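You operate a simulated robot arm through the tools that you are given. There is no shell and no other tool.

You are at the controls of a simulated robot arm. One attempt, no reset.

Task
Restart the router, press Link, then switch on the aerial box, aerials up.
Fine: wait for the router's second green lamp before Link; raise the folded aerial after Link; three green lamps end lit on each box; the other aerials and the clip stay.

The check looks at the end state, three seconds after you hand in, the way a careful person would. Anything else that was tipped, shoved, dropped, spilled or broken makes it a failure.

Robot
A 7-joint arm with a two-finger parallel gripper, fixed in place. Base frame: the origin is at the foot of the arm, x ahead of it, y to its left, z up. Readings come in cm, rad, newtons and seconds.
Its first joint turns from -2.897 to 2.897 rad. Payload 4.4 kg.
Tool frame: the origin (TCP) lies between the finger pads and is the grasp point; the fingertips stand 2.3 cm ahead of it; z points along the fingers, y is the line along which they close. The gripper opens to 9.4 cm. The fingers are 3.8 cm wide and 1 cm thick; the gripper's body (5.4 by 9.6 cm) begins 3.9 cm behind the TCP.
Orientation is that of the tool frame in the base frame, as [roll, pitch, yaw] about the fixed x, y, z axes, in that order (R = Rz(yaw) Ry(pitch) Rx(roll)). With the fingers straight down and closing along the base's y, the tool's x points along the base's -x, its y along +y and its z along -z.

Tools
- The arm moves only by the tool send_rows. Its arguments are lists of equal length, an entry for each row: "grip": the gripper command, from -1 (fully open) to 1 (shut), values between in proportion; "linear": the shift along the tool's x, y, z in cm, a list of three; "turn": the turn, a rotation vector about the tool's x, y, z in rad, a list of three. In form: {"grip": [grip, ...], "linear": [[tx, ty, tz], ...], "turn": [[rx, ry, rz], ...]}. A call has 1 to 20 rows; each row shifts and turns the commanded pose from where the row before left it, along the tool's axes as they then stand. Rows are played at 5 a second. More than 5 cm and 0.15 rad between two rows, or a gripper value outside its range, and nothing of the call is played. A pose out of reach is approached as far as the arm can. The call stops where the force on the tool passes 90 N (or 10 N more than at its start, if that is more) or the arm is blocked; 0.2 s more then pass. The fingers move at their own pace (about 7.2 cm/s each) and stop on an object; they squeeze with about 45 N. The grip force told is the motor's: it shows also when the fingers shut on nothing. Time passes only in rows, and 0.2 s behind the last, so rows that do not move let the fingers close. It gives the time, the measured TCP pose, the force on the tool (base axes), the opening and the grip force at its end, in the units of the frame above (readings bear some noise), with the torque about the TCP (base axes, N m) and any sound that the robot's microphone picked up.
- Cameras (640 x 400 px; columns grow to the right, rows downward): "scene" is fixed at [22.95, -48.75, 183.37]; the picture's right is [0.96, -0.29, 0.00], its down [-0.13, -0.42, -0.90] and it looks along [0.26, 0.86, -0.44] (base axes); focal length 311 px, centre (320, 200). "wrist" rides on the gripper at [8.6, 1.6, -7.5] in the tool frame; the picture's right is [-0.18, 0.98, 0.00], its down [-0.58, -0.11, -0.81] and it looks along [-0.79, -0.15, 0.59] (tool axes); focal length 243 px, centre (320, 200). There is no depth. A picture from a camera that has moved, and an enlarged one, comes with that camera's place and axes in the base frame and with its lens. The place of the scene camera against the robot may be out by one fixed shift of up to 1.8 cm in any direction.
- grab_frame(camera): a new picture of that camera. No time passes.
- inspect(camera, box): a new picture of the part [left, top, right, bottom] of that camera's present view, enlarged. No time passes.
- finish_job(): hands the job in; it is judged then, once.

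Nothing tells you positions but the pictures and the camera data. Unless the task says otherwise, let go and move clear before handing in.

The tools are called after "Emit:" by a JSON object that holds its "api" and its "payload". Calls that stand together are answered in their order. send_rows: Moves the arm, as the interface text tells. Its arguments: {"type":"object","properties":{"grip":{"type":"array"},"linear":{"type":"array"},"turn":{"type":"array"}},"required":["grip","linear","turn"]} The other tools are called the same way: grab_frame (camera) takes a picture; inspect (camera, box) takes an enlarged picture of a part of a camera's view; finish_job () hands the job in.

At the start:

```text
clock: 0.0
position: [54.88, 54.4, 142.76]
tool_rot: [3.141, 0.0, 3.141]
ft_force: [1.1, 0.9, 0.0]
torque: [-0.05, 0.01, -0.04]
finger_gap: 9.4
finger_force: 0.1
```

scene: 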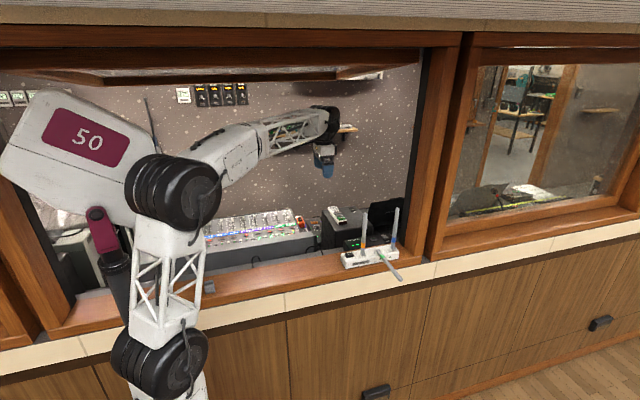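
wrist: 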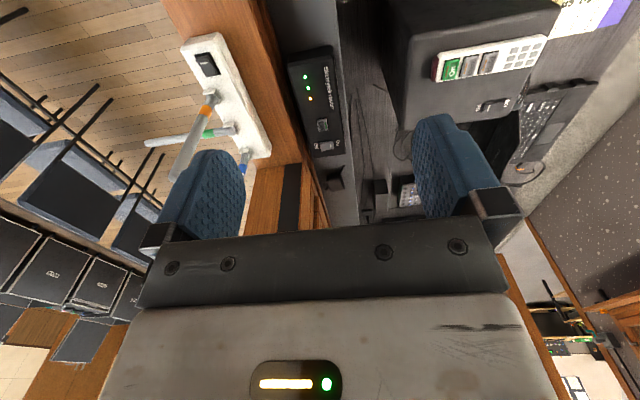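

I see a white aerial box on the window sill with three aerials, one of them folded, and a black router with lamps and switches beside it. I'll look closer before moving.

Emit:
{"api": "inspect", "payload": {"camera": "scene", "box": [300, 180, 440, 290]}}

Emit:
{"api": "inspect", "payload": {"camera": "wrist", "box": [140, 20, 380, 190]}}

Emit:
{"api": "inspect", "payload": {"camera": "wrist", "box": [270, 30, 370, 170]}}

Emit:
{"api": "inspect", "payload": {"camera": "scene", "box": [190, 60, 440, 290]}}

```text
3.64 times, centred on (370, 235) of scene
camera zoom: at [22.95, -48.75, 183.37], right [0.96, -0.29, 0.0], down [-0.13, -0.42, -0.9], along [0.26, 0.86, -0.44], focal length 1131 px, centre (138, 73)
```

zoom: 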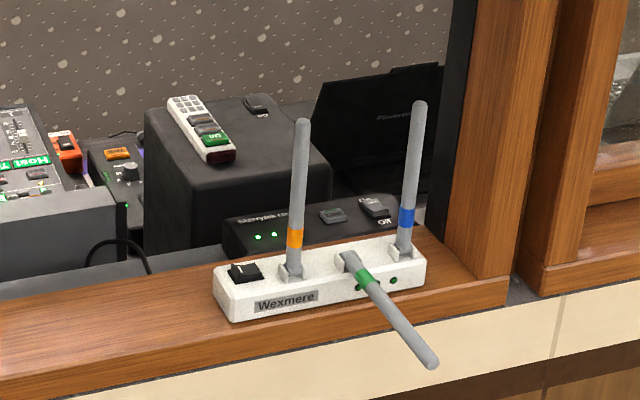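

```text
2.35 times, centred on (260, 105) of wrist
camera zoom: at [46.14, 56.11, 150.3], right [0.18, 0.98, 0.0], down [0.58, -0.11, 0.81], along [0.79, -0.15, -0.59], focal length 571 px, centre (461, 424)
```

zoom: 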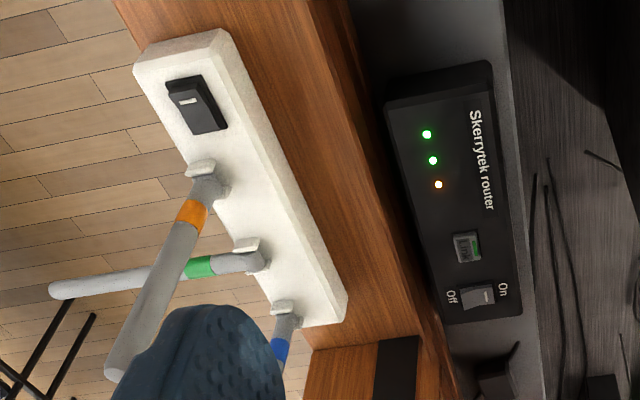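

```text
2.86 times, centred on (320, 100) of wrist
camera zoom: at [46.14, 56.11, 150.3], right [0.18, 0.98, 0.0], down [0.58, -0.11, 0.81], along [0.79, -0.15, -0.59], focal length 693 px, centre (320, 486)
```

zoom: 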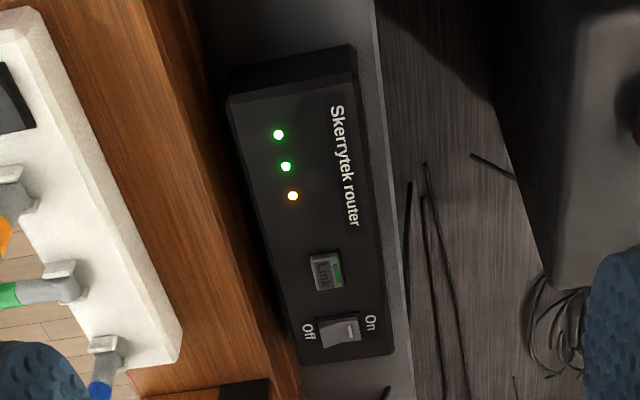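

```text
1.74 times, centred on (315, 175) of scene
camera zoom: at [22.95, -48.75, 183.37], right [0.96, -0.29, 0.0], down [-0.13, -0.42, -0.9], along [0.26, 0.86, -0.44], focal length 541 px, centre (329, 244)
```

zoom: 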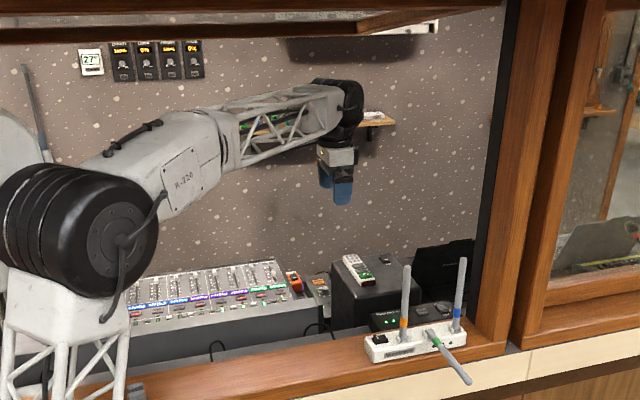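

The router sits behind the sill near (82, 51, 109) with lamps green, green, amber. The aerial box is on the sill near y = 36, with its folded green aerial lying towards -y. I'll look for the clip and anything else nearby.

Emit:
{"api": "inspect", "payload": {"camera": "wrist", "box": [240, 100, 420, 220]}}

Emit:
{"api": "inspect", "payload": {"camera": "wrist", "box": [360, 0, 640, 180]}}

Emit:
{"api": "inspect", "payload": {"camera": "scene", "box": [335, 190, 415, 290]}}

Emit:
{"api": "inspect", "payload": {"camera": "scene", "box": [180, 195, 350, 300]}}

Emit:
{"api": "inspect", "payload": {"camera": "wrist", "box": [140, 20, 280, 190]}}

```text
3.33 times, centred on (330, 160) of wrist
camera zoom: at [46.14, 56.11, 150.3], right [0.18, 0.98, 0.0], down [0.58, -0.11, 0.81], along [0.79, -0.15, -0.59], focal length 809 px, centre (287, 333)
```

zoom: 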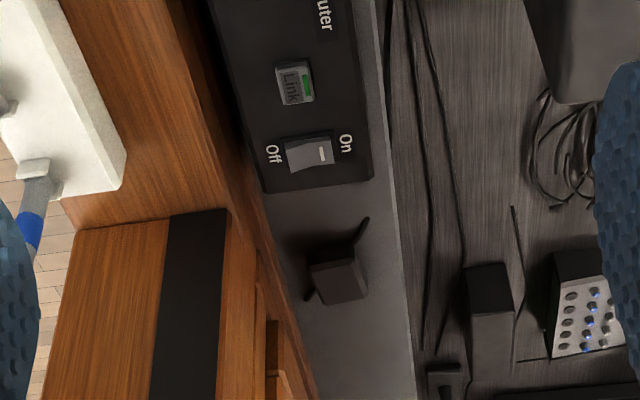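

```text
2.22 times, centred on (500, 90) of wrist
camera zoom: at [46.14, 56.11, 150.3], right [0.18, 0.98, 0.0], down [0.58, -0.11, 0.81], along [0.79, -0.15, -0.59], focal length 539 px, centre (-80, 444)
```

zoom: 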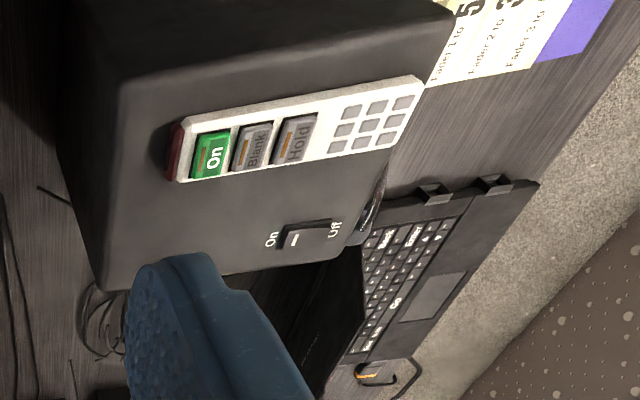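

```text
4.00 times, centred on (375, 240) of scene
camera zoom: at [22.95, -48.75, 183.37], right [0.96, -0.29, 0.0], down [-0.13, -0.42, -0.9], along [0.26, 0.86, -0.44], focal length 1244 px, centre (100, 40)
```

zoom: 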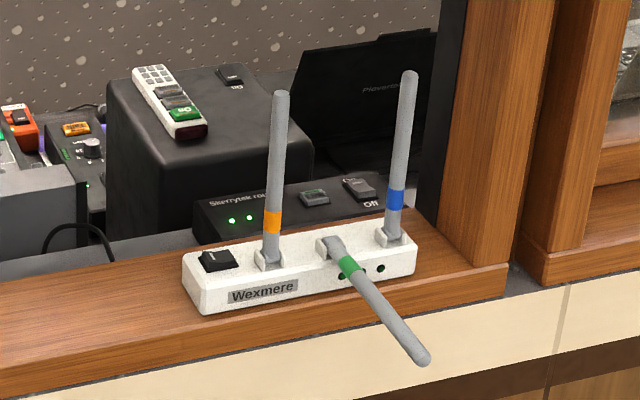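

```text
3.76 times, centred on (265, 248) of scene
camera zoom: at [22.95, -48.75, 183.37], right [0.96, -0.29, 0.0], down [-0.13, -0.42, -0.9], along [0.26, 0.86, -0.44], focal length 1171 px, centre (527, 21)
```

zoom: 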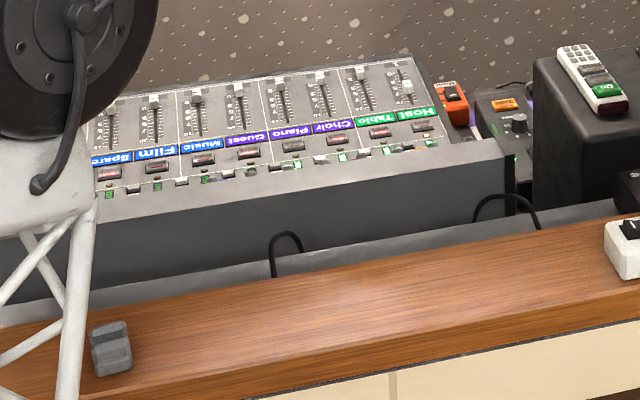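

```text
2.35 times, centred on (210, 105) of wrist
camera zoom: at [46.14, 56.11, 150.3], right [0.18, 0.98, 0.0], down [0.58, -0.11, 0.81], along [0.79, -0.15, -0.59], focal length 571 px, centre (579, 424)
```

zoom: 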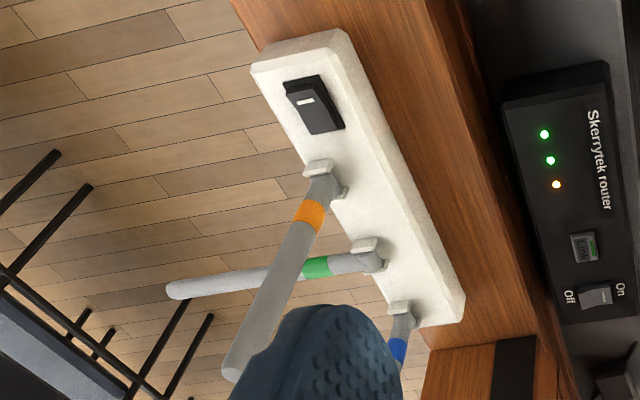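

The grey clip sits far left on the sill, well out of the way. I'll move the closed gripper towards the space above the router, staying behind the aerials.

Emit:
{"api": "send_rows", "payload": {"grip": [1, 1, 1, 1, 1, 1, 1, 1, 1, 1], "linear": [[-2, 0, 1], [-2, 0, 1], [-2, 0, 1], [-2, 0, 1], [-2, 0, 1], [-2, 0, 1], [-2, 0, 1], [-2, 0, 1], [-2, 0, 1], [-2, 0, 1]], "turn": [[0, 0, 0], [0, 0, 0], [0, 0, 0], [0, 0, 0], [0, 0, 0], [0, 0, 0], [0, 0, 0], [0, 0, 0], [0, 0, 0], [0, 0, 0]]}}

Emit:
{"api": "grab_frame", "payload": {"camera": "scene"}}

Emit:
{"api": "grab_frame", "payload": {"camera": "wrist"}}

```text
clock: 2.2
position: [74.82, 54.6, 132.77]
tool_rot: [-3.141, -0.002, -3.141]
ft_force: [1.1, 0.4, 0.8]
torque: [0.01, 0.01, 0.0]
finger_gap: 0.0
finger_force: 42.8
```

```text
taken
```

scene: 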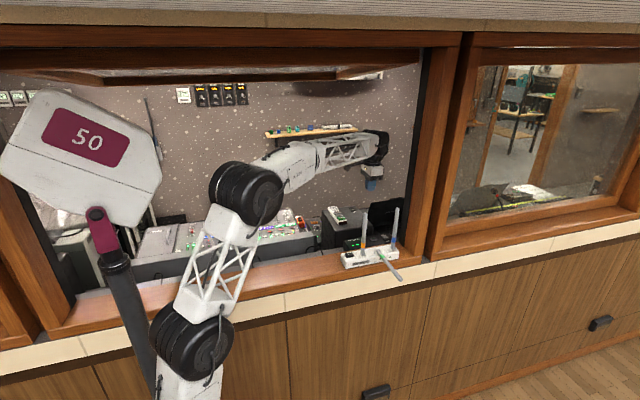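

```text
taken
camera wrist: at [66.12, 56.15, 140.33], right [0.18, 0.98, 0.0], down [0.58, -0.11, 0.81], along [0.79, -0.15, -0.59], focal length 243 px, centre (320, 200)
```

wrist: 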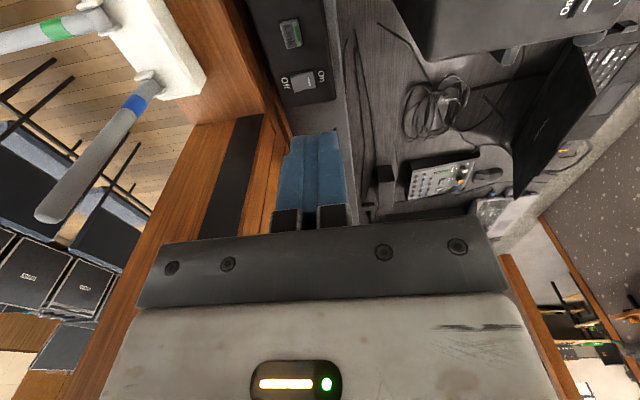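

The fingertips hang behind the aerials and clear of them. I'll zoom in on the router switch and the clearances.

Emit:
{"api": "inspect", "payload": {"camera": "wrist", "box": [230, 0, 390, 110]}}

Emit:
{"api": "inspect", "payload": {"camera": "scene", "box": [250, 110, 450, 290]}}

```text
3.64 times, centred on (310, 55) of wrist
camera zoom: at [66.12, 56.15, 140.33], right [0.18, 0.98, 0.0], down [0.58, -0.11, 0.81], along [0.79, -0.15, -0.59], focal length 882 px, centre (356, 727)
```

zoom: 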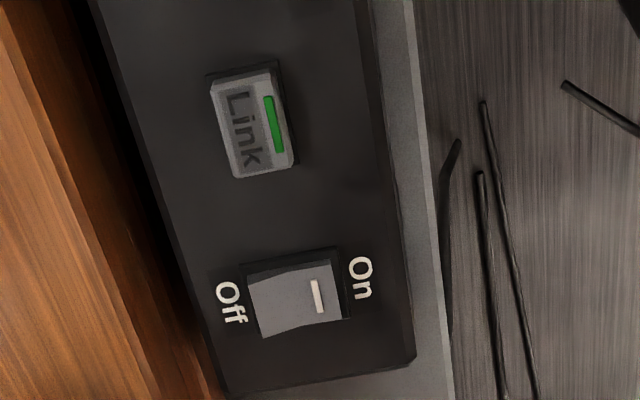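

```text
2.22 times, centred on (350, 200) of scene
camera zoom: at [22.95, -48.75, 183.37], right [0.96, -0.29, 0.0], down [-0.13, -0.42, -0.9], along [0.26, 0.86, -0.44], focal length 691 px, centre (253, 200)
```

zoom: 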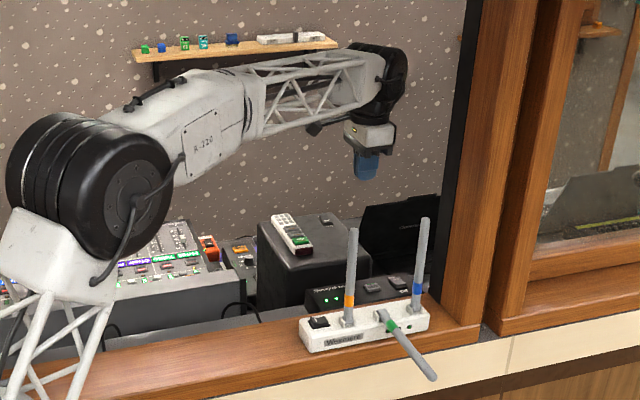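

The rocker spans about y = 49.5 to 52.7 at x = 82, z = 109, and Link is near (76.4, 50.9). I'll tilt the hand slightly away from the window post and lower it to hover over the Off side.

Emit:
{"api": "send_rows", "payload": {"grip": [1, 1, 1, 1, 1, 1, 1, 1, 1, 1, 1], "linear": [[0, 0, 0], [0, 0, 0], [0, 0, 0], [0, 0, 0], [-0.905, -0.559, 2.123], [-0.905, -0.559, 2.123], [-0.905, -0.559, 2.123], [-0.905, -0.559, 2.123], [-0.905, -0.559, 2.123], [-0.905, -0.559, 2.123], [0, 0, 0]], "turn": [[0.0375, -0.05, 0], [0.0375, -0.05, 0], [0.0375, -0.05, 0], [0.0375, -0.05, 0], [0, 0, 0], [0, 0, 0], [0, 0, 0], [0, 0, 0], [0, 0, 0], [0, 0, 0], [0, 0, 0]]}}

Emit:
{"api": "grab_frame", "payload": {"camera": "scene"}}

Emit:
{"api": "grab_frame", "payload": {"camera": "wrist"}}

```text
clock: 4.6
position: [82.72, 49.19, 122.05]
tool_rot: [-2.99, 0.199, -3.125]
ft_force: [1.0, 0.1, -0.1]
torque: [0.01, 0.01, 0.0]
finger_gap: 0.0
finger_force: 43.3
```

```text
taken
```

scene: 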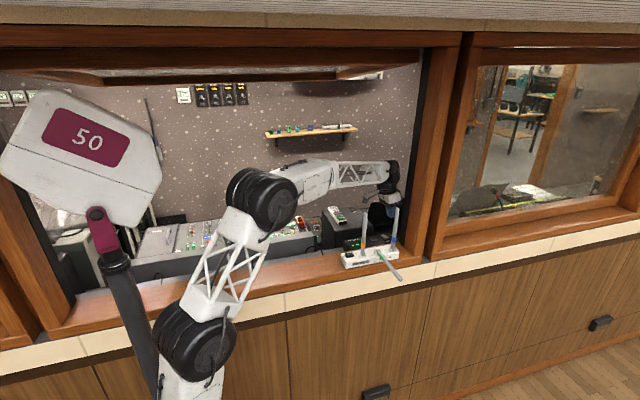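

```text
taken
camera wrist: at [72.78, 51.88, 127.36], right [0.2, 0.97, -0.11], down [0.41, 0.02, 0.91], along [0.89, -0.22, -0.39], focal length 243 px, centre (320, 200)
```

wrist: 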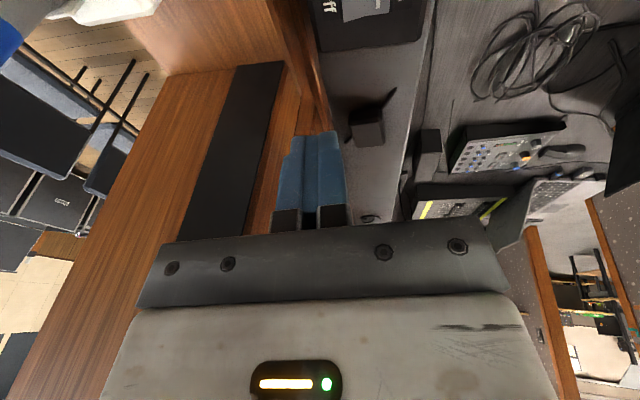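

The switch has nearly left the wrist view because of the tilt. I'll check the clearances to the aerials and post from the scene camera.

Emit:
{"api": "inspect", "payload": {"camera": "scene", "box": [330, 140, 430, 290]}}

Emit:
{"api": "inspect", "payload": {"camera": "wrist", "box": [260, 0, 440, 150]}}

```text
2.67 times, centred on (380, 215) of scene
camera zoom: at [22.95, -48.75, 183.37], right [0.96, -0.29, 0.0], down [-0.13, -0.42, -0.9], along [0.26, 0.86, -0.44], focal length 829 px, centre (160, 160)
```

zoom: 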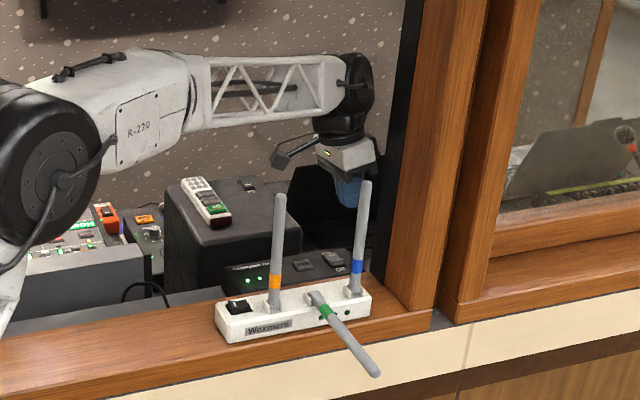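

```text
2.67 times, centred on (350, 75) of wrist
camera zoom: at [72.78, 51.88, 127.36], right [0.2, 0.97, -0.11], down [0.41, 0.02, 0.91], along [0.89, -0.22, -0.39], focal length 647 px, centre (240, 533)
```

zoom: 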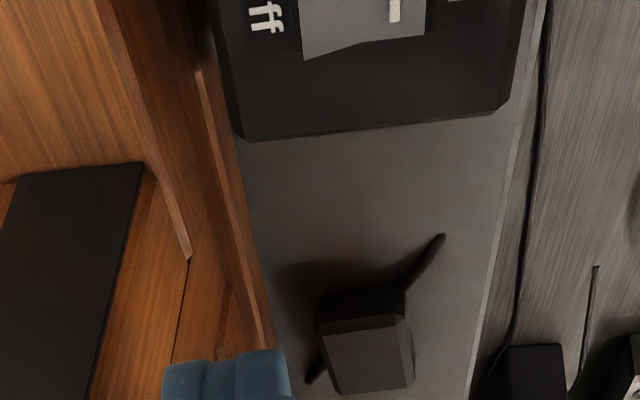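

A third view confirms the rocker at y = 49.5 to 52.6, and the hand clears the aerials and post. I'll lower to just above the Off side.

Emit:
{"api": "send_rows", "payload": {"grip": [1, 1, 1, 1, 1, 1], "linear": [[0.336, 0.292, 1.641], [0.336, 0.292, 1.641], [0.336, 0.292, 1.641], [0.336, 0.292, 1.641], [0.336, 0.292, 1.641], [0, 0, 0]], "turn": [[0, 0, 0], [0, 0, 0], [0, 0, 0], [0, 0, 0], [0, 0, 0], [0, 0, 0]]}}

Emit:
{"api": "inspect", "payload": {"camera": "scene", "box": [330, 140, 430, 290]}}

Emit:
{"api": "grab_frame", "payload": {"camera": "wrist"}}

Emit:
{"api": "inspect", "payload": {"camera": "wrist", "box": [250, 80, 420, 200]}}

```text
clock: 6.0
position: [82.66, 49.46, 113.5]
tool_rot: [-2.99, 0.199, -3.125]
ft_force: [0.4, -0.7, 1.4]
torque: [0.0, 0.0, 0.0]
finger_gap: 0.0
finger_force: 42.7
```

```text
2.67 times, centred on (380, 215) of scene
camera zoom: at [22.95, -48.75, 183.37], right [0.96, -0.29, 0.0], down [-0.13, -0.42, -0.9], along [0.26, 0.86, -0.44], focal length 829 px, centre (160, 160)
```

zoom: 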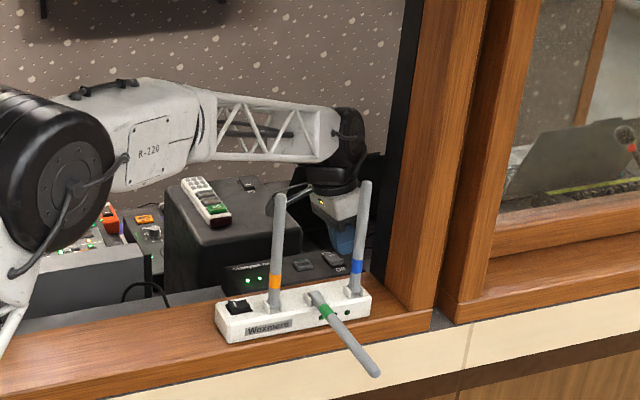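

```text
taken
camera wrist: at [72.68, 52.15, 118.81], right [0.2, 0.97, -0.11], down [0.41, 0.02, 0.91], along [0.89, -0.22, -0.39], focal length 243 px, centre (320, 200)
```

wrist: 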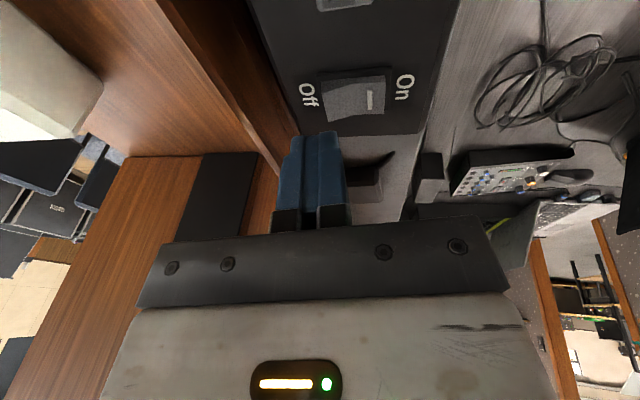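

```text
3.33 times, centred on (335, 140) of wrist
camera zoom: at [72.68, 52.15, 118.81], right [0.2, 0.97, -0.11], down [0.41, 0.02, 0.91], along [0.89, -0.22, -0.39], focal length 809 px, centre (270, 400)
```

zoom: 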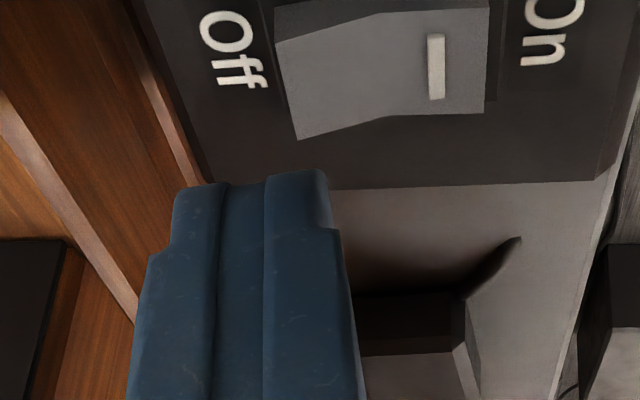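

The fingertip is about 1.5 cm above the Off side of the rocker. I'll lower in small steps and watch the force.

Emit:
{"api": "send_rows", "payload": {"grip": [1, 1, 1], "linear": [[0.275, 0.057, 0.348], [0.275, 0.057, 0.348], [0, 0, 0]], "turn": [[0, 0, 0], [0, 0, 0], [0, 0, 0]]}}

Emit:
{"api": "inspect", "payload": {"camera": "wrist", "box": [250, 80, 420, 200]}}

```text
clock: 6.8
position: [82.19, 49.4, 112.67]
tool_rot: [-2.99, 0.2, -3.125]
ft_force: [-0.4, -0.5, 0.7]
torque: [-0.04, 0.01, 0.03]
finger_gap: 0.01
finger_force: 43.2
```

```text
3.33 times, centred on (335, 140) of wrist
camera zoom: at [72.24, 52.16, 118.02], right [0.2, 0.97, -0.11], down [0.41, 0.02, 0.91], along [0.89, -0.22, -0.39], focal length 809 px, centre (270, 400)
```

zoom: 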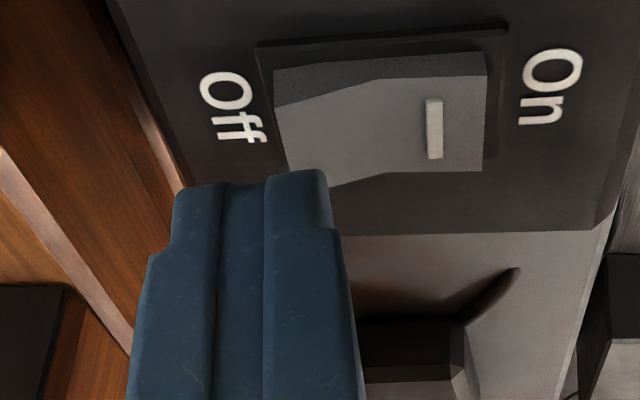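

The tip is just above the Off end of the rocker. I'll press down in small steps.

Emit:
{"api": "send_rows", "payload": {"grip": [1, 1, 1, 1], "linear": [[0.049, 0.037, 0.242], [0.049, 0.037, 0.242], [0.049, 0.037, 0.242], [0, 0, 0]], "turn": [[0, 0, 0], [0, 0, 0], [0, 0, 0], [0, 0, 0]]}}

Emit:
{"api": "inspect", "payload": {"camera": "wrist", "box": [250, 80, 420, 200]}}

```text
clock: 7.8
position: [82.25, 49.5, 111.94]
tool_rot: [-2.99, 0.199, -3.125]
ft_force: [0.9, 0.2, 0.8]
torque: [0.0, 0.0, -0.01]
finger_gap: 0.02
finger_force: 42.4
```

```text
3.33 times, centred on (335, 140) of wrist
camera zoom: at [72.25, 52.14, 117.31], right [0.2, 0.97, -0.11], down [0.41, 0.02, 0.91], along [0.89, -0.22, -0.39], focal length 809 px, centre (270, 400)
```

zoom: 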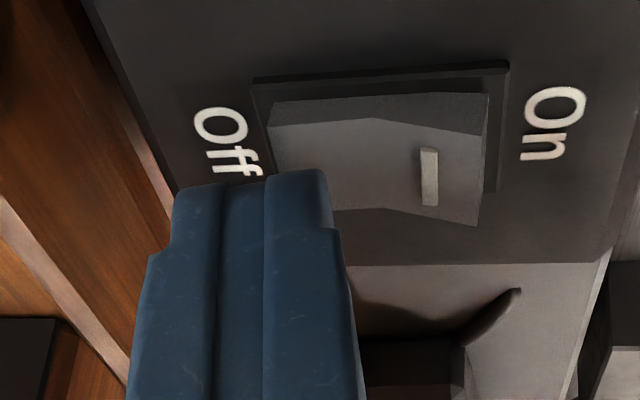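

The rocker looks to have tipped with almost no force. I'll check the lamps in the scene view.

Emit:
{"api": "inspect", "payload": {"camera": "scene", "box": [335, 220, 415, 280]}}

Emit:
{"api": "inspect", "payload": {"camera": "wrist", "box": [280, 60, 420, 160]}}

```text
6.67 times, centred on (375, 250) of scene
camera zoom: at [22.95, -48.75, 183.37], right [0.96, -0.29, 0.0], down [-0.13, -0.42, -0.9], along [0.26, 0.86, -0.44], focal length 2074 px, centre (-47, -133)
```

zoom: 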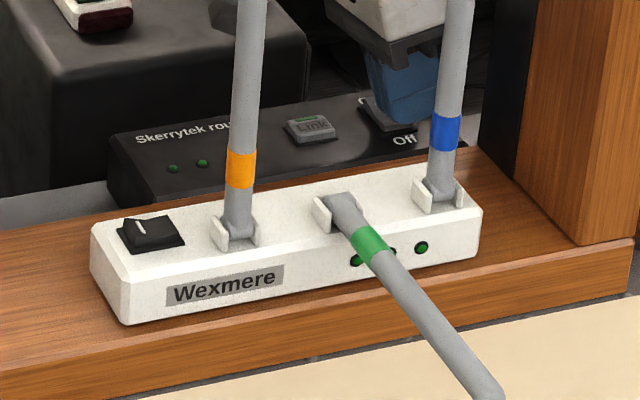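

```text
4.00 times, centred on (350, 110) of wrist
camera zoom: at [72.25, 52.14, 117.31], right [0.2, 0.97, -0.11], down [0.41, 0.02, 0.91], along [0.89, -0.22, -0.39], focal length 970 px, centre (200, 560)
```

zoom: 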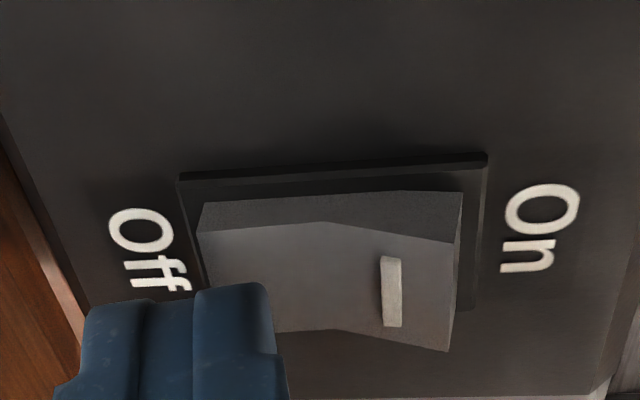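

The router's lamps are all dark, so it is off. I'll lift, shift to the On side and pause there briefly.

Emit:
{"api": "send_rows", "payload": {"grip": [1, 1, 1, 1, 1, 1, 1, 1], "linear": [[-0.198, -0.148, -0.969], [-0.198, -0.148, -0.969], [-0.02, 1.187, -0.178], [-0.02, 1.187, -0.178], [0, 0, 0], [0, 0, 0], [0, 0, 0], [0, 0, 0]], "turn": [[0, 0, 0], [0, 0, 0], [0, 0, 0], [0, 0, 0], [0, 0, 0], [0, 0, 0], [0, 0, 0], [0, 0, 0]]}}

Emit:
{"api": "inspect", "payload": {"camera": "wrist", "box": [250, 60, 420, 200]}}

Emit:
{"api": "inspect", "payload": {"camera": "scene", "box": [335, 220, 415, 280]}}

```text
clock: 9.6
position: [82.27, 51.91, 114.04]
tool_rot: [-2.991, 0.199, -3.126]
ft_force: [0.1, -0.3, 0.5]
torque: [0.03, 0.03, -0.02]
finger_gap: 0.0
finger_force: 42.1
```

```text
2.86 times, centred on (335, 130) of wrist
camera zoom: at [72.24, 54.51, 119.33], right [0.2, 0.97, -0.11], down [0.41, 0.02, 0.91], along [0.89, -0.22, -0.39], focal length 693 px, centre (277, 400)
```

zoom: 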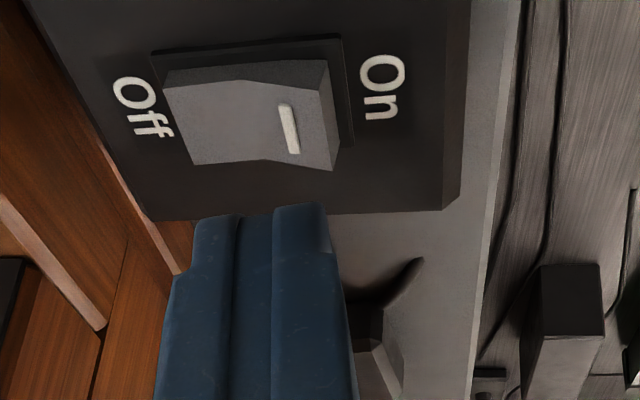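

```text
6.67 times, centred on (375, 250) of scene
camera zoom: at [22.95, -48.75, 183.37], right [0.96, -0.29, 0.0], down [-0.13, -0.42, -0.9], along [0.26, 0.86, -0.44], focal length 2074 px, centre (-47, -133)
```

zoom: 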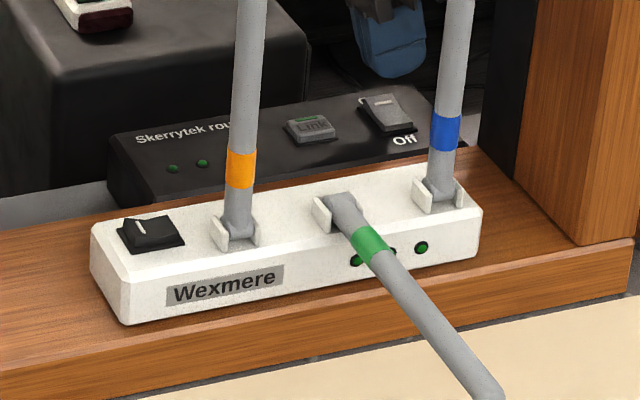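

The router is off and the fingertip is over the On side. I'll press On the same way.

Emit:
{"api": "send_rows", "payload": {"grip": [1, 1, 1, 1, 1, 1], "linear": [[0.119, 0.089, 0.581], [0.119, 0.089, 0.581], [0.059, 0.044, 0.291], [0.059, 0.044, 0.291], [0.059, 0.044, 0.291], [0, 0, 0]], "turn": [[0, 0, 0], [0, 0, 0], [0, 0, 0], [0, 0, 0], [0, 0, 0], [0, 0, 0]]}}

Emit:
{"api": "inspect", "payload": {"camera": "wrist", "box": [250, 60, 420, 200]}}

Emit:
{"api": "inspect", "payload": {"camera": "scene", "box": [335, 220, 415, 280]}}

```text
clock: 11.0
position: [82.28, 51.93, 111.94]
tool_rot: [-2.99, 0.2, -3.125]
ft_force: [-0.9, -0.1, -0.2]
torque: [0.03, 0.03, -0.01]
finger_gap: 0.0
finger_force: 42.5
```

```text
2.86 times, centred on (335, 130) of wrist
camera zoom: at [72.25, 54.54, 117.27], right [0.2, 0.97, -0.11], down [0.41, 0.02, 0.91], along [0.89, -0.22, -0.39], focal length 693 px, centre (277, 400)
```

zoom: 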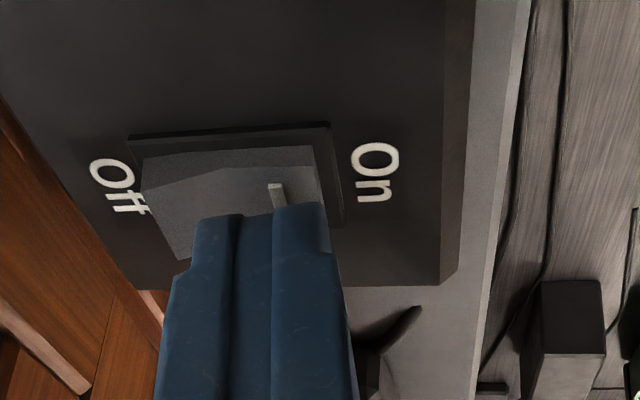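

```text
6.67 times, centred on (375, 250) of scene
camera zoom: at [22.95, -48.75, 183.37], right [0.96, -0.29, 0.0], down [-0.13, -0.42, -0.9], along [0.26, 0.86, -0.44], focal length 2074 px, centre (-47, -133)
```

zoom: 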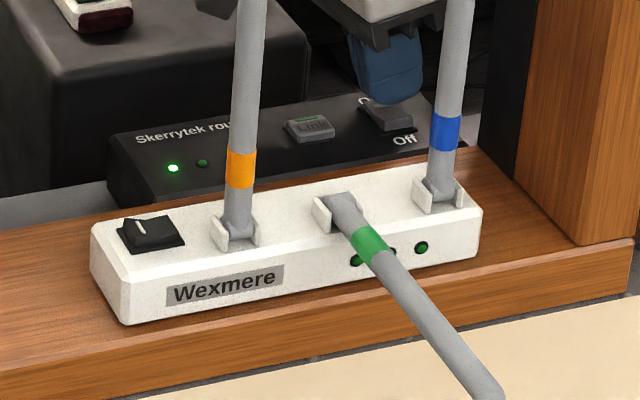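

The first green lamp is lit. I'll lift off, move over Link and wait for the second lamp.

Emit:
{"api": "send_rows", "payload": {"grip": [1, 1, 1, 1, 1, 1], "linear": [[-0.297, -0.222, -1.454], [-0.297, -0.222, -1.454], [1.99, -0.268, -0.365], [1.99, -0.268, -0.365], [1.99, -0.268, -0.365], [0, 0, 0]], "turn": [[0, 0, 0], [0, 0, 0], [0, 0, 0], [0, 0, 0], [0, 0, 0], [0, 0, 0]]}}

Emit:
{"api": "inspect", "payload": {"camera": "wrist", "box": [250, 60, 420, 200]}}

Emit:
{"api": "inspect", "payload": {"camera": "scene", "box": [335, 200, 415, 280]}}

```text
clock: 12.4
position: [76.15, 51.17, 114.81]
tool_rot: [-2.991, 0.198, -3.126]
ft_force: [0.4, -0.3, -0.1]
torque: [0.01, 0.01, -0.03]
finger_gap: 0.01
finger_force: 42.4
```

```text
2.86 times, centred on (335, 130) of wrist
camera zoom: at [66.14, 53.79, 120.19], right [0.2, 0.97, -0.11], down [0.41, 0.02, 0.91], along [0.89, -0.22, -0.39], focal length 693 px, centre (277, 400)
```

zoom: 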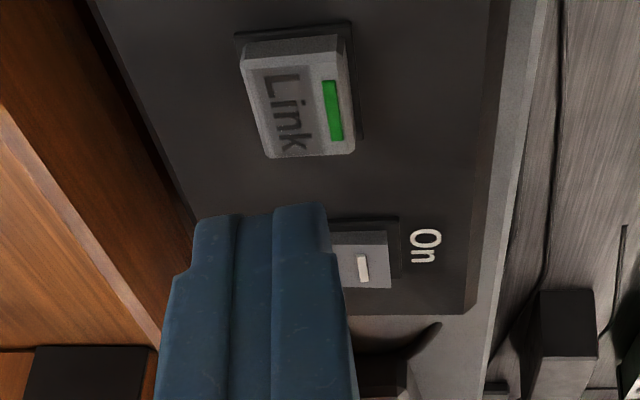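

```text
5.00 times, centred on (375, 240) of scene
camera zoom: at [22.95, -48.75, 183.37], right [0.96, -0.29, 0.0], down [-0.13, -0.42, -0.9], along [0.26, 0.86, -0.44], focal length 1555 px, centre (45, 0)
```

zoom: 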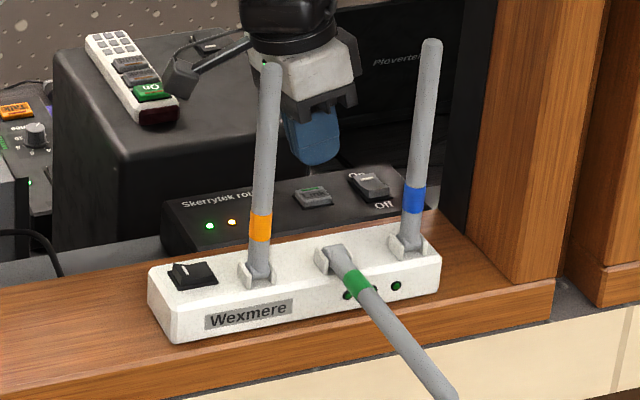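

The second lamp is amber while the router boots. I'll wait over Link.

Emit:
{"api": "send_rows", "payload": {"grip": [1, 1, 1, 1, 1, 1, 1, 1, 1, 1], "linear": [[0, 0, 0], [0, 0, 0], [0, 0, 0], [0, 0, 0], [0, 0, 0], [0, 0, 0], [0, 0, 0], [0, 0, 0], [0, 0, 0], [0, 0, 0]], "turn": [[0, 0, 0], [0, 0, 0], [0, 0, 0], [0, 0, 0], [0, 0, 0], [0, 0, 0], [0, 0, 0], [0, 0, 0], [0, 0, 0], [0, 0, 0]]}}

Emit:
{"api": "inspect", "payload": {"camera": "scene", "box": [335, 220, 415, 280]}}

```text
clock: 14.6
position: [76.14, 51.17, 114.85]
tool_rot: [-2.99, 0.199, -3.126]
ft_force: [-0.8, 0.1, 0.6]
torque: [-0.03, 0.01, -0.01]
finger_gap: 0.0
finger_force: 42.9
```

```text
6.67 times, centred on (375, 250) of scene
camera zoom: at [22.95, -48.75, 183.37], right [0.96, -0.29, 0.0], down [-0.13, -0.42, -0.9], along [0.26, 0.86, -0.44], focal length 2074 px, centre (-47, -133)
```

zoom: 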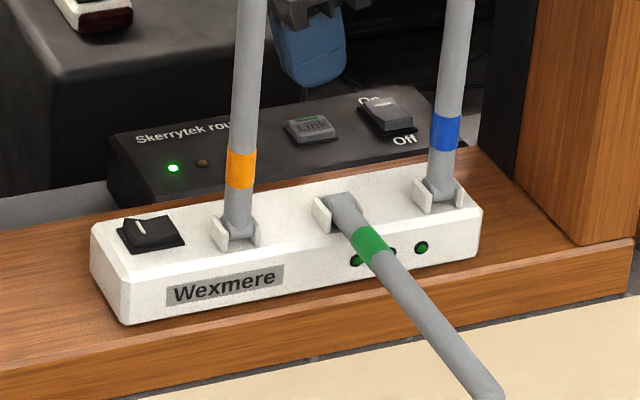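

The second lamp is blinking amber and not yet green. I'll keep waiting.

Emit:
{"api": "send_rows", "payload": {"grip": [1, 1, 1, 1, 1, 1, 1, 1, 1, 1, 1, 1, 1, 1, 1, 1, 1, 1], "linear": [[0, 0, 0], [0, 0, 0], [0, 0, 0], [0, 0, 0], [0, 0, 0], [0, 0, 0], [0, 0, 0], [0, 0, 0], [0, 0, 0], [0, 0, 0], [0, 0, 0], [0, 0, 0], [0, 0, 0], [0, 0, 0], [0, 0, 0], [0, 0, 0], [0, 0, 0], [0, 0, 0]], "turn": [[0, 0, 0], [0, 0, 0], [0, 0, 0], [0, 0, 0], [0, 0, 0], [0, 0, 0], [0, 0, 0], [0, 0, 0], [0, 0, 0], [0, 0, 0], [0, 0, 0], [0, 0, 0], [0, 0, 0], [0, 0, 0], [0, 0, 0], [0, 0, 0], [0, 0, 0], [0, 0, 0]]}}

Emit:
{"api": "inspect", "payload": {"camera": "scene", "box": [335, 220, 415, 280]}}

```text
clock: 18.4
position: [76.09, 51.15, 114.81]
tool_rot: [-2.99, 0.199, -3.125]
ft_force: [0.8, 0.0, 0.1]
torque: [0.0, 0.01, 0.01]
finger_gap: 0.0
finger_force: 42.6
```

```text
6.67 times, centred on (375, 250) of scene
camera zoom: at [22.95, -48.75, 183.37], right [0.96, -0.29, 0.0], down [-0.13, -0.42, -0.9], along [0.26, 0.86, -0.44], focal length 2074 px, centre (-47, -133)
```

zoom: 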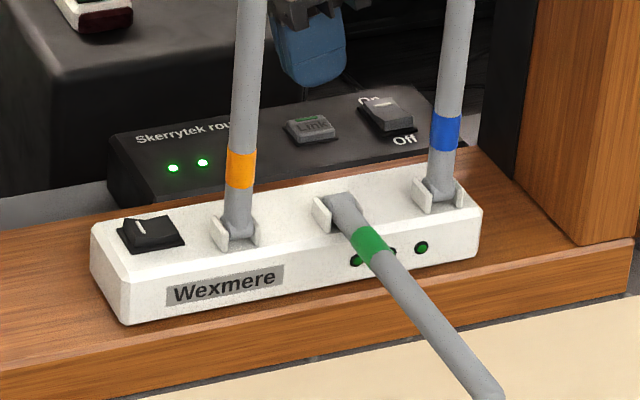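

The second lamp is green now. I'll press Link.

Emit:
{"api": "send_rows", "payload": {"grip": [1, 1, 1, 1, 1, 1, 1], "linear": [[0.138, 0.104, 0.678], [0.138, 0.104, 0.678], [0.138, 0.104, 0.678], [0.04, 0.03, 0.194], [0.04, 0.03, 0.194], [0.04, 0.03, 0.194], [0, 0, 0]], "turn": [[0, 0, 0], [0, 0, 0], [0, 0, 0], [0, 0, 0], [0, 0, 0], [0, 0, 0], [0, 0, 0]]}}

Emit:
{"api": "inspect", "payload": {"camera": "scene", "box": [335, 220, 415, 280]}}

Emit:
{"api": "inspect", "payload": {"camera": "wrist", "box": [250, 60, 420, 200]}}

```text
clock: 20.0
position: [76.09, 51.16, 112.16]
tool_rot: [-2.99, 0.199, -3.127]
ft_force: [0.9, 0.1, -0.1]
torque: [0.02, -0.01, -0.02]
finger_gap: 0.0
finger_force: 42.6
```

```text
6.67 times, centred on (375, 250) of scene
camera zoom: at [22.95, -48.75, 183.37], right [0.96, -0.29, 0.0], down [-0.13, -0.42, -0.9], along [0.26, 0.86, -0.44], focal length 2074 px, centre (-47, -133)
```

zoom: 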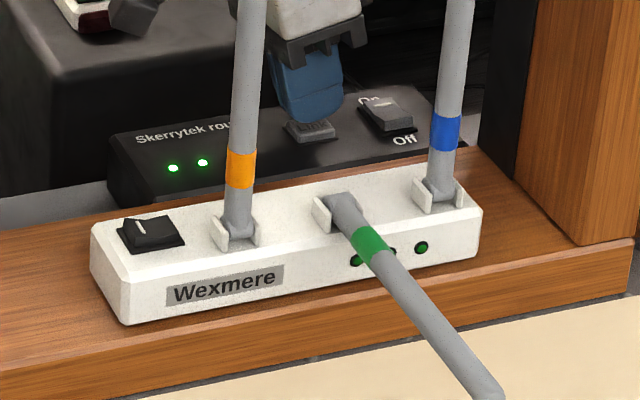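

```text
2.86 times, centred on (335, 130) of wrist
camera zoom: at [66.19, 53.8, 117.51], right [0.2, 0.97, -0.11], down [0.41, 0.02, 0.91], along [0.89, -0.22, -0.39], focal length 693 px, centre (277, 400)
```

zoom: 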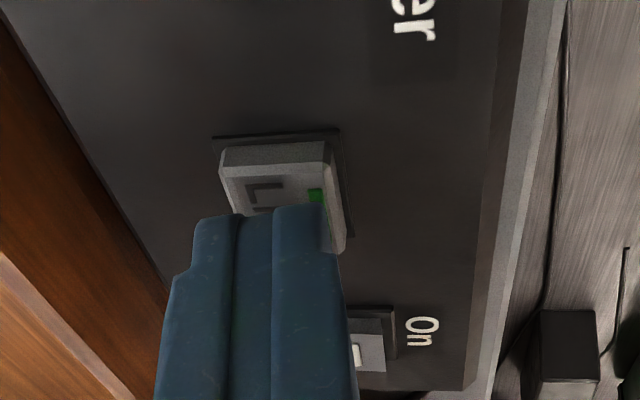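

There is no contact force yet. I'll press a little deeper.

Emit:
{"api": "send_rows", "payload": {"grip": [1, 1, 1], "linear": [[0.03, 0.022, 0.145], [0.03, 0.022, 0.145], [0, 0, 0]], "turn": [[0, 0, 0], [0, 0, 0], [0, 0, 0]]}}

Emit:
{"api": "inspect", "payload": {"camera": "wrist", "box": [250, 60, 420, 200]}}

```text
clock: 20.8
position: [76.24, 51.05, 111.84]
tool_rot: [-2.989, 0.198, -3.126]
ft_force: [-1.0, -0.7, 0.5]
torque: [0.05, 0.01, 0.04]
finger_gap: 0.0
finger_force: 42.4
```

```text
2.86 times, centred on (335, 130) of wrist
camera zoom: at [66.2, 53.78, 117.22], right [0.2, 0.97, -0.11], down [0.41, 0.02, 0.91], along [0.89, -0.22, -0.39], focal length 693 px, centre (277, 400)
```

zoom: 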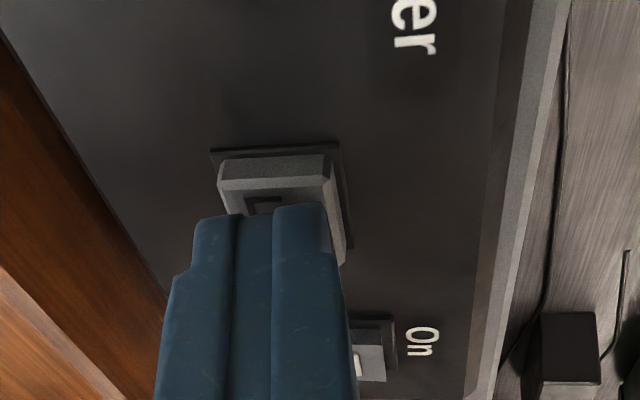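

Emit:
{"api": "send_rows", "payload": {"grip": [1, 1, 1], "linear": [[0.03, 0.022, 0.145], [0.03, 0.022, 0.145], [0, 0, 0]], "turn": [[0, 0, 0], [0, 0, 0], [0, 0, 0]]}}

Emit:
{"api": "inspect", "payload": {"camera": "wrist", "box": [250, 60, 420, 200]}}

```text
clock: 21.6
position: [76.11, 51.11, 111.64]
tool_rot: [-2.99, 0.198, -3.125]
ft_force: [0.3, 0.6, 3.0]
torque: [-0.02, 0.03, 0.02]
finger_gap: 0.02
finger_force: 42.5
heard: click
```

```text
2.86 times, centred on (335, 130) of wrist
camera zoom: at [66.18, 53.8, 116.94], right [0.2, 0.97, -0.11], down [0.41, 0.02, 0.91], along [0.89, -0.22, -0.39], focal length 693 px, centre (277, 400)
```

zoom: 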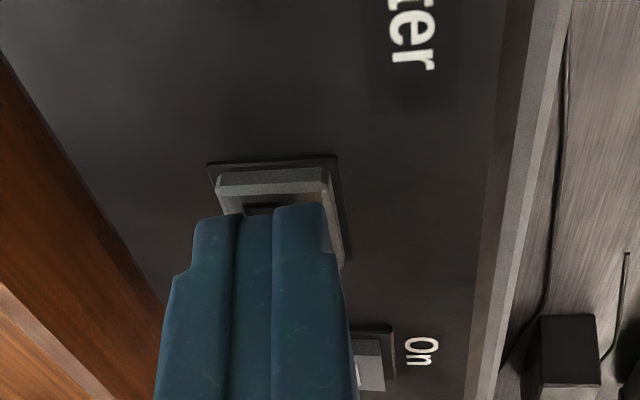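

A click was heard, so Link is pressed. I'll lift off and check the lamps.

Emit:
{"api": "send_rows", "payload": {"grip": [1, 1, 1, 1, 1, 1, 1], "linear": [[-0.198, -0.148, -0.969], [-0.395, -0.296, -1.938], [-0.593, -0.444, -2.907], [-0.593, -0.444, -2.907], [-0.593, -0.444, -2.907], [-0.593, -0.444, -2.907], [0, 0, 0]], "turn": [[0, 0, 0], [0, 0, 0], [0, 0, 0], [0, 0, 0], [0, 0, 0], [0, 0, 0], [0, 0, 0]]}}

Emit:
{"api": "grab_frame", "payload": {"camera": "wrist"}}

Emit:
{"api": "inspect", "payload": {"camera": "scene", "box": [330, 160, 430, 290]}}

```text
clock: 23.2
position: [76.17, 51.1, 126.57]
tool_rot: [-2.99, 0.197, -3.125]
ft_force: [-0.4, 0.2, -0.4]
torque: [0.0, 0.02, 0.01]
finger_gap: 0.01
finger_force: 42.5
```

```text
taken
camera wrist: at [66.12, 53.76, 131.97], right [0.19, 0.97, -0.11], down [0.41, 0.02, 0.91], along [0.89, -0.22, -0.39], focal length 243 px, centre (320, 200)
```

wrist: 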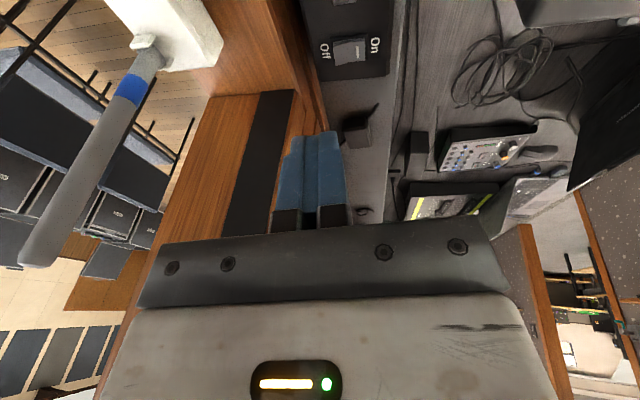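

```text
3.08 times, centred on (380, 225) of scene
camera zoom: at [22.95, -48.75, 183.37], right [0.96, -0.29, 0.0], down [-0.13, -0.42, -0.9], along [0.26, 0.86, -0.44], focal length 957 px, centre (135, 123)
```

zoom: 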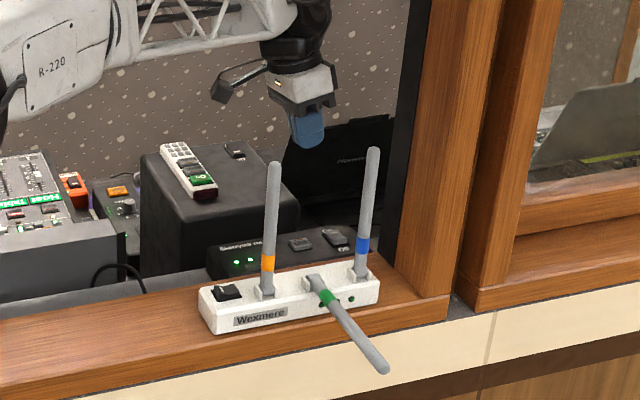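

The third lamp is hidden from the scene camera. I'll rise, level the hand and back off so the wrist camera can see it.

Emit:
{"api": "send_rows", "payload": {"grip": [1, 1, 1, 1, 1, 1, 1, 1, 1, 1, 1, 1, 1], "linear": [[1.66, -0.125, -1.87], [1.66, -0.125, -1.87], [1.66, -0.125, -1.87], [1.66, -0.125, -1.87], [1.66, -0.125, -1.87], [1.66, -0.125, -1.87], [1.66, -0.125, -1.87], [1.66, -0.125, -1.87], [0, 0, 0], [0, 0, 0], [0, 0, 0], [0, 0, 0], [0, 0, 0]], "turn": [[0, 0, 0], [0, 0, 0], [0, 0, 0], [0, 0, 0], [0, 0, 0], [0, 0, 0], [0, 0, 0], [0, 0, 0], [-0.0375, 0.05, 0], [-0.0375, 0.05, 0], [-0.0375, 0.05, 0], [-0.0375, 0.05, 0], [0, 0, 0]]}}

Emit:
{"api": "grab_frame", "payload": {"camera": "wrist"}}

Emit:
{"api": "inspect", "payload": {"camera": "wrist", "box": [180, 0, 380, 130]}}

Emit:
{"api": "grab_frame", "payload": {"camera": "scene"}}

```text
clock: 26.0
position: [60.21, 52.21, 138.69]
tool_rot: [-3.141, 0.0, -3.141]
ft_force: [-0.3, 0.4, 0.2]
torque: [-0.02, -0.02, -0.01]
finger_gap: 0.0
finger_force: 43.0
```

```text
taken
camera wrist: at [51.46, 53.97, 146.17], right [0.18, 0.98, 0.0], down [0.58, -0.11, 0.81], along [0.79, -0.15, -0.59], focal length 243 px, centre (320, 200)
```

wrist: 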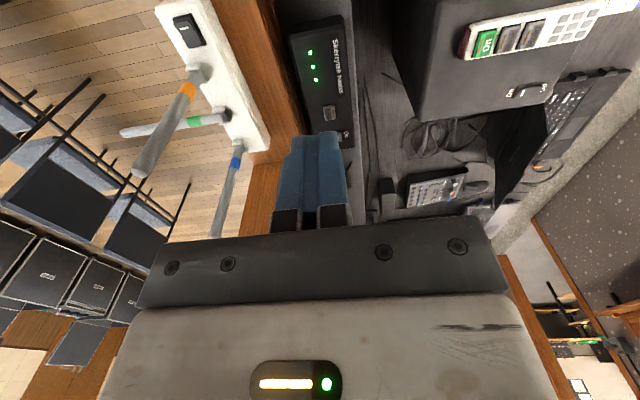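

```text
3.08 times, centred on (280, 65) of wrist
camera zoom: at [51.46, 53.97, 146.17], right [0.18, 0.98, 0.0], down [0.58, -0.11, 0.81], along [0.79, -0.15, -0.59], focal length 746 px, centre (443, 615)
```

zoom: 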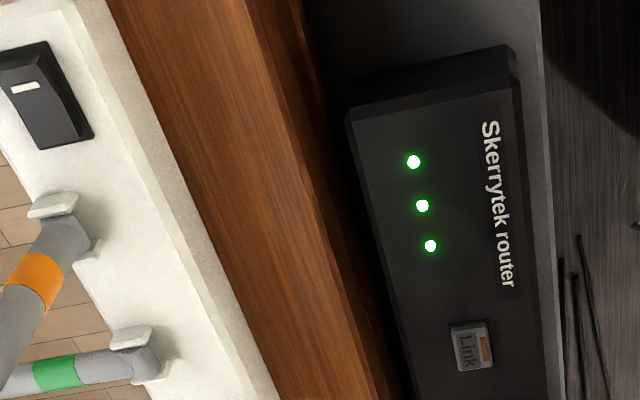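

```text
taken
```

scene: 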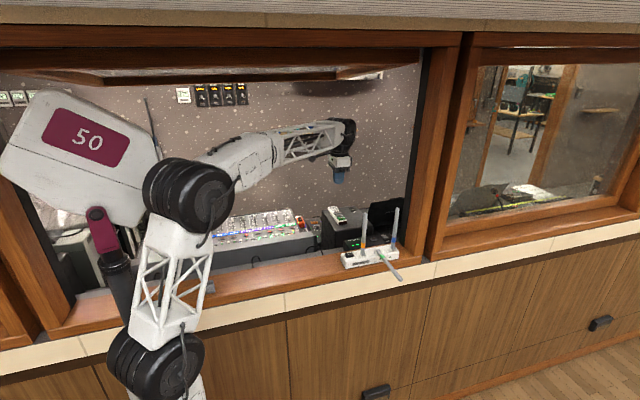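

All three router lamps are green, and Link now shows an orange bar. Next is the folded aerial: I'll rise over the aerials and come back outside the window (-y side), so I can push it up from underneath.

Emit:
{"api": "send_rows", "payload": {"grip": [1, 1, 1, 1, 1, 1, 1, 1, 1, 1, 1, 1, 1, 1, 1, 1, 1], "linear": [[0, 0, -2.5], [0, 0, -2.5], [0, 0, -2], [0, -3, 0], [0, -3, 0], [0, -3, 0], [0, -3, 0], [0, -3, 0], [0, -3, 0], [0, -3, 0], [0, -3, 0], [0, -3, 0], [0, -3, 0], [0, -3, 0], [0, -3, 0], [0, -3, 0], [0, 0, 0]], "turn": [[0, 0, 0], [0, 0, 0], [0, 0, 0], [0, 0, 0], [0, 0, 0], [0, 0, 0], [0, 0, 0], [0, 0, 0], [0, 0, 0], [0, 0, 0], [0, 0, 0], [0, 0, 0], [0, 0, 0], [0, 0, 0], [0, 0, 0], [0, 0, 0], [0, 0, 0]]}}

Emit:
{"api": "grab_frame", "payload": {"camera": "scene"}}

Emit:
{"api": "grab_frame", "payload": {"camera": "wrist"}}

```text
clock: 29.6
position: [60.29, 13.3, 145.6]
tool_rot: [-3.142, 0.0, 3.141]
ft_force: [0.0, -0.9, -0.7]
torque: [-0.02, -0.04, 0.0]
finger_gap: 0.0
finger_force: 42.0
```

```text
taken
```

scene: 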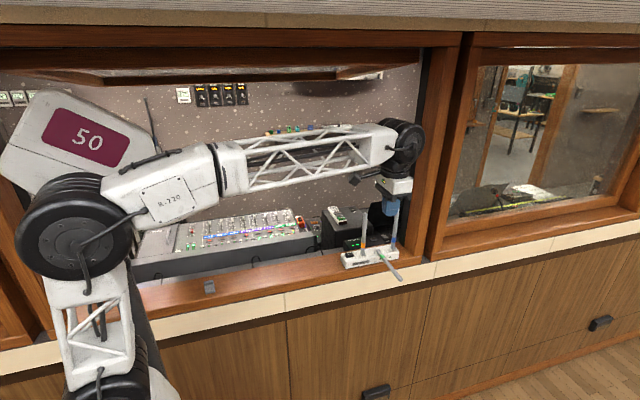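

```text
taken
camera wrist: at [51.47, 14.91, 153.15], right [0.18, 0.98, 0.0], down [0.58, -0.11, 0.81], along [0.79, -0.15, -0.59], focal length 243 px, centre (320, 200)
```

wrist: 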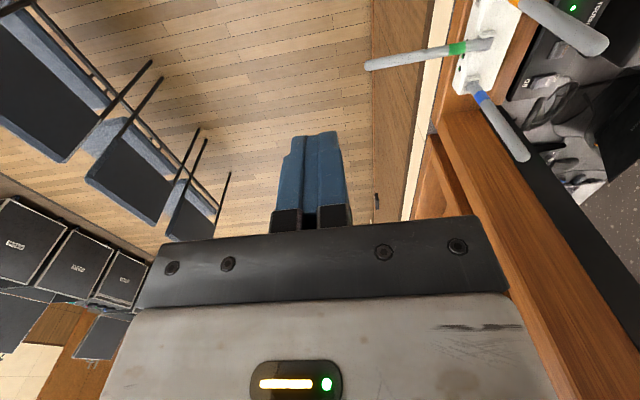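

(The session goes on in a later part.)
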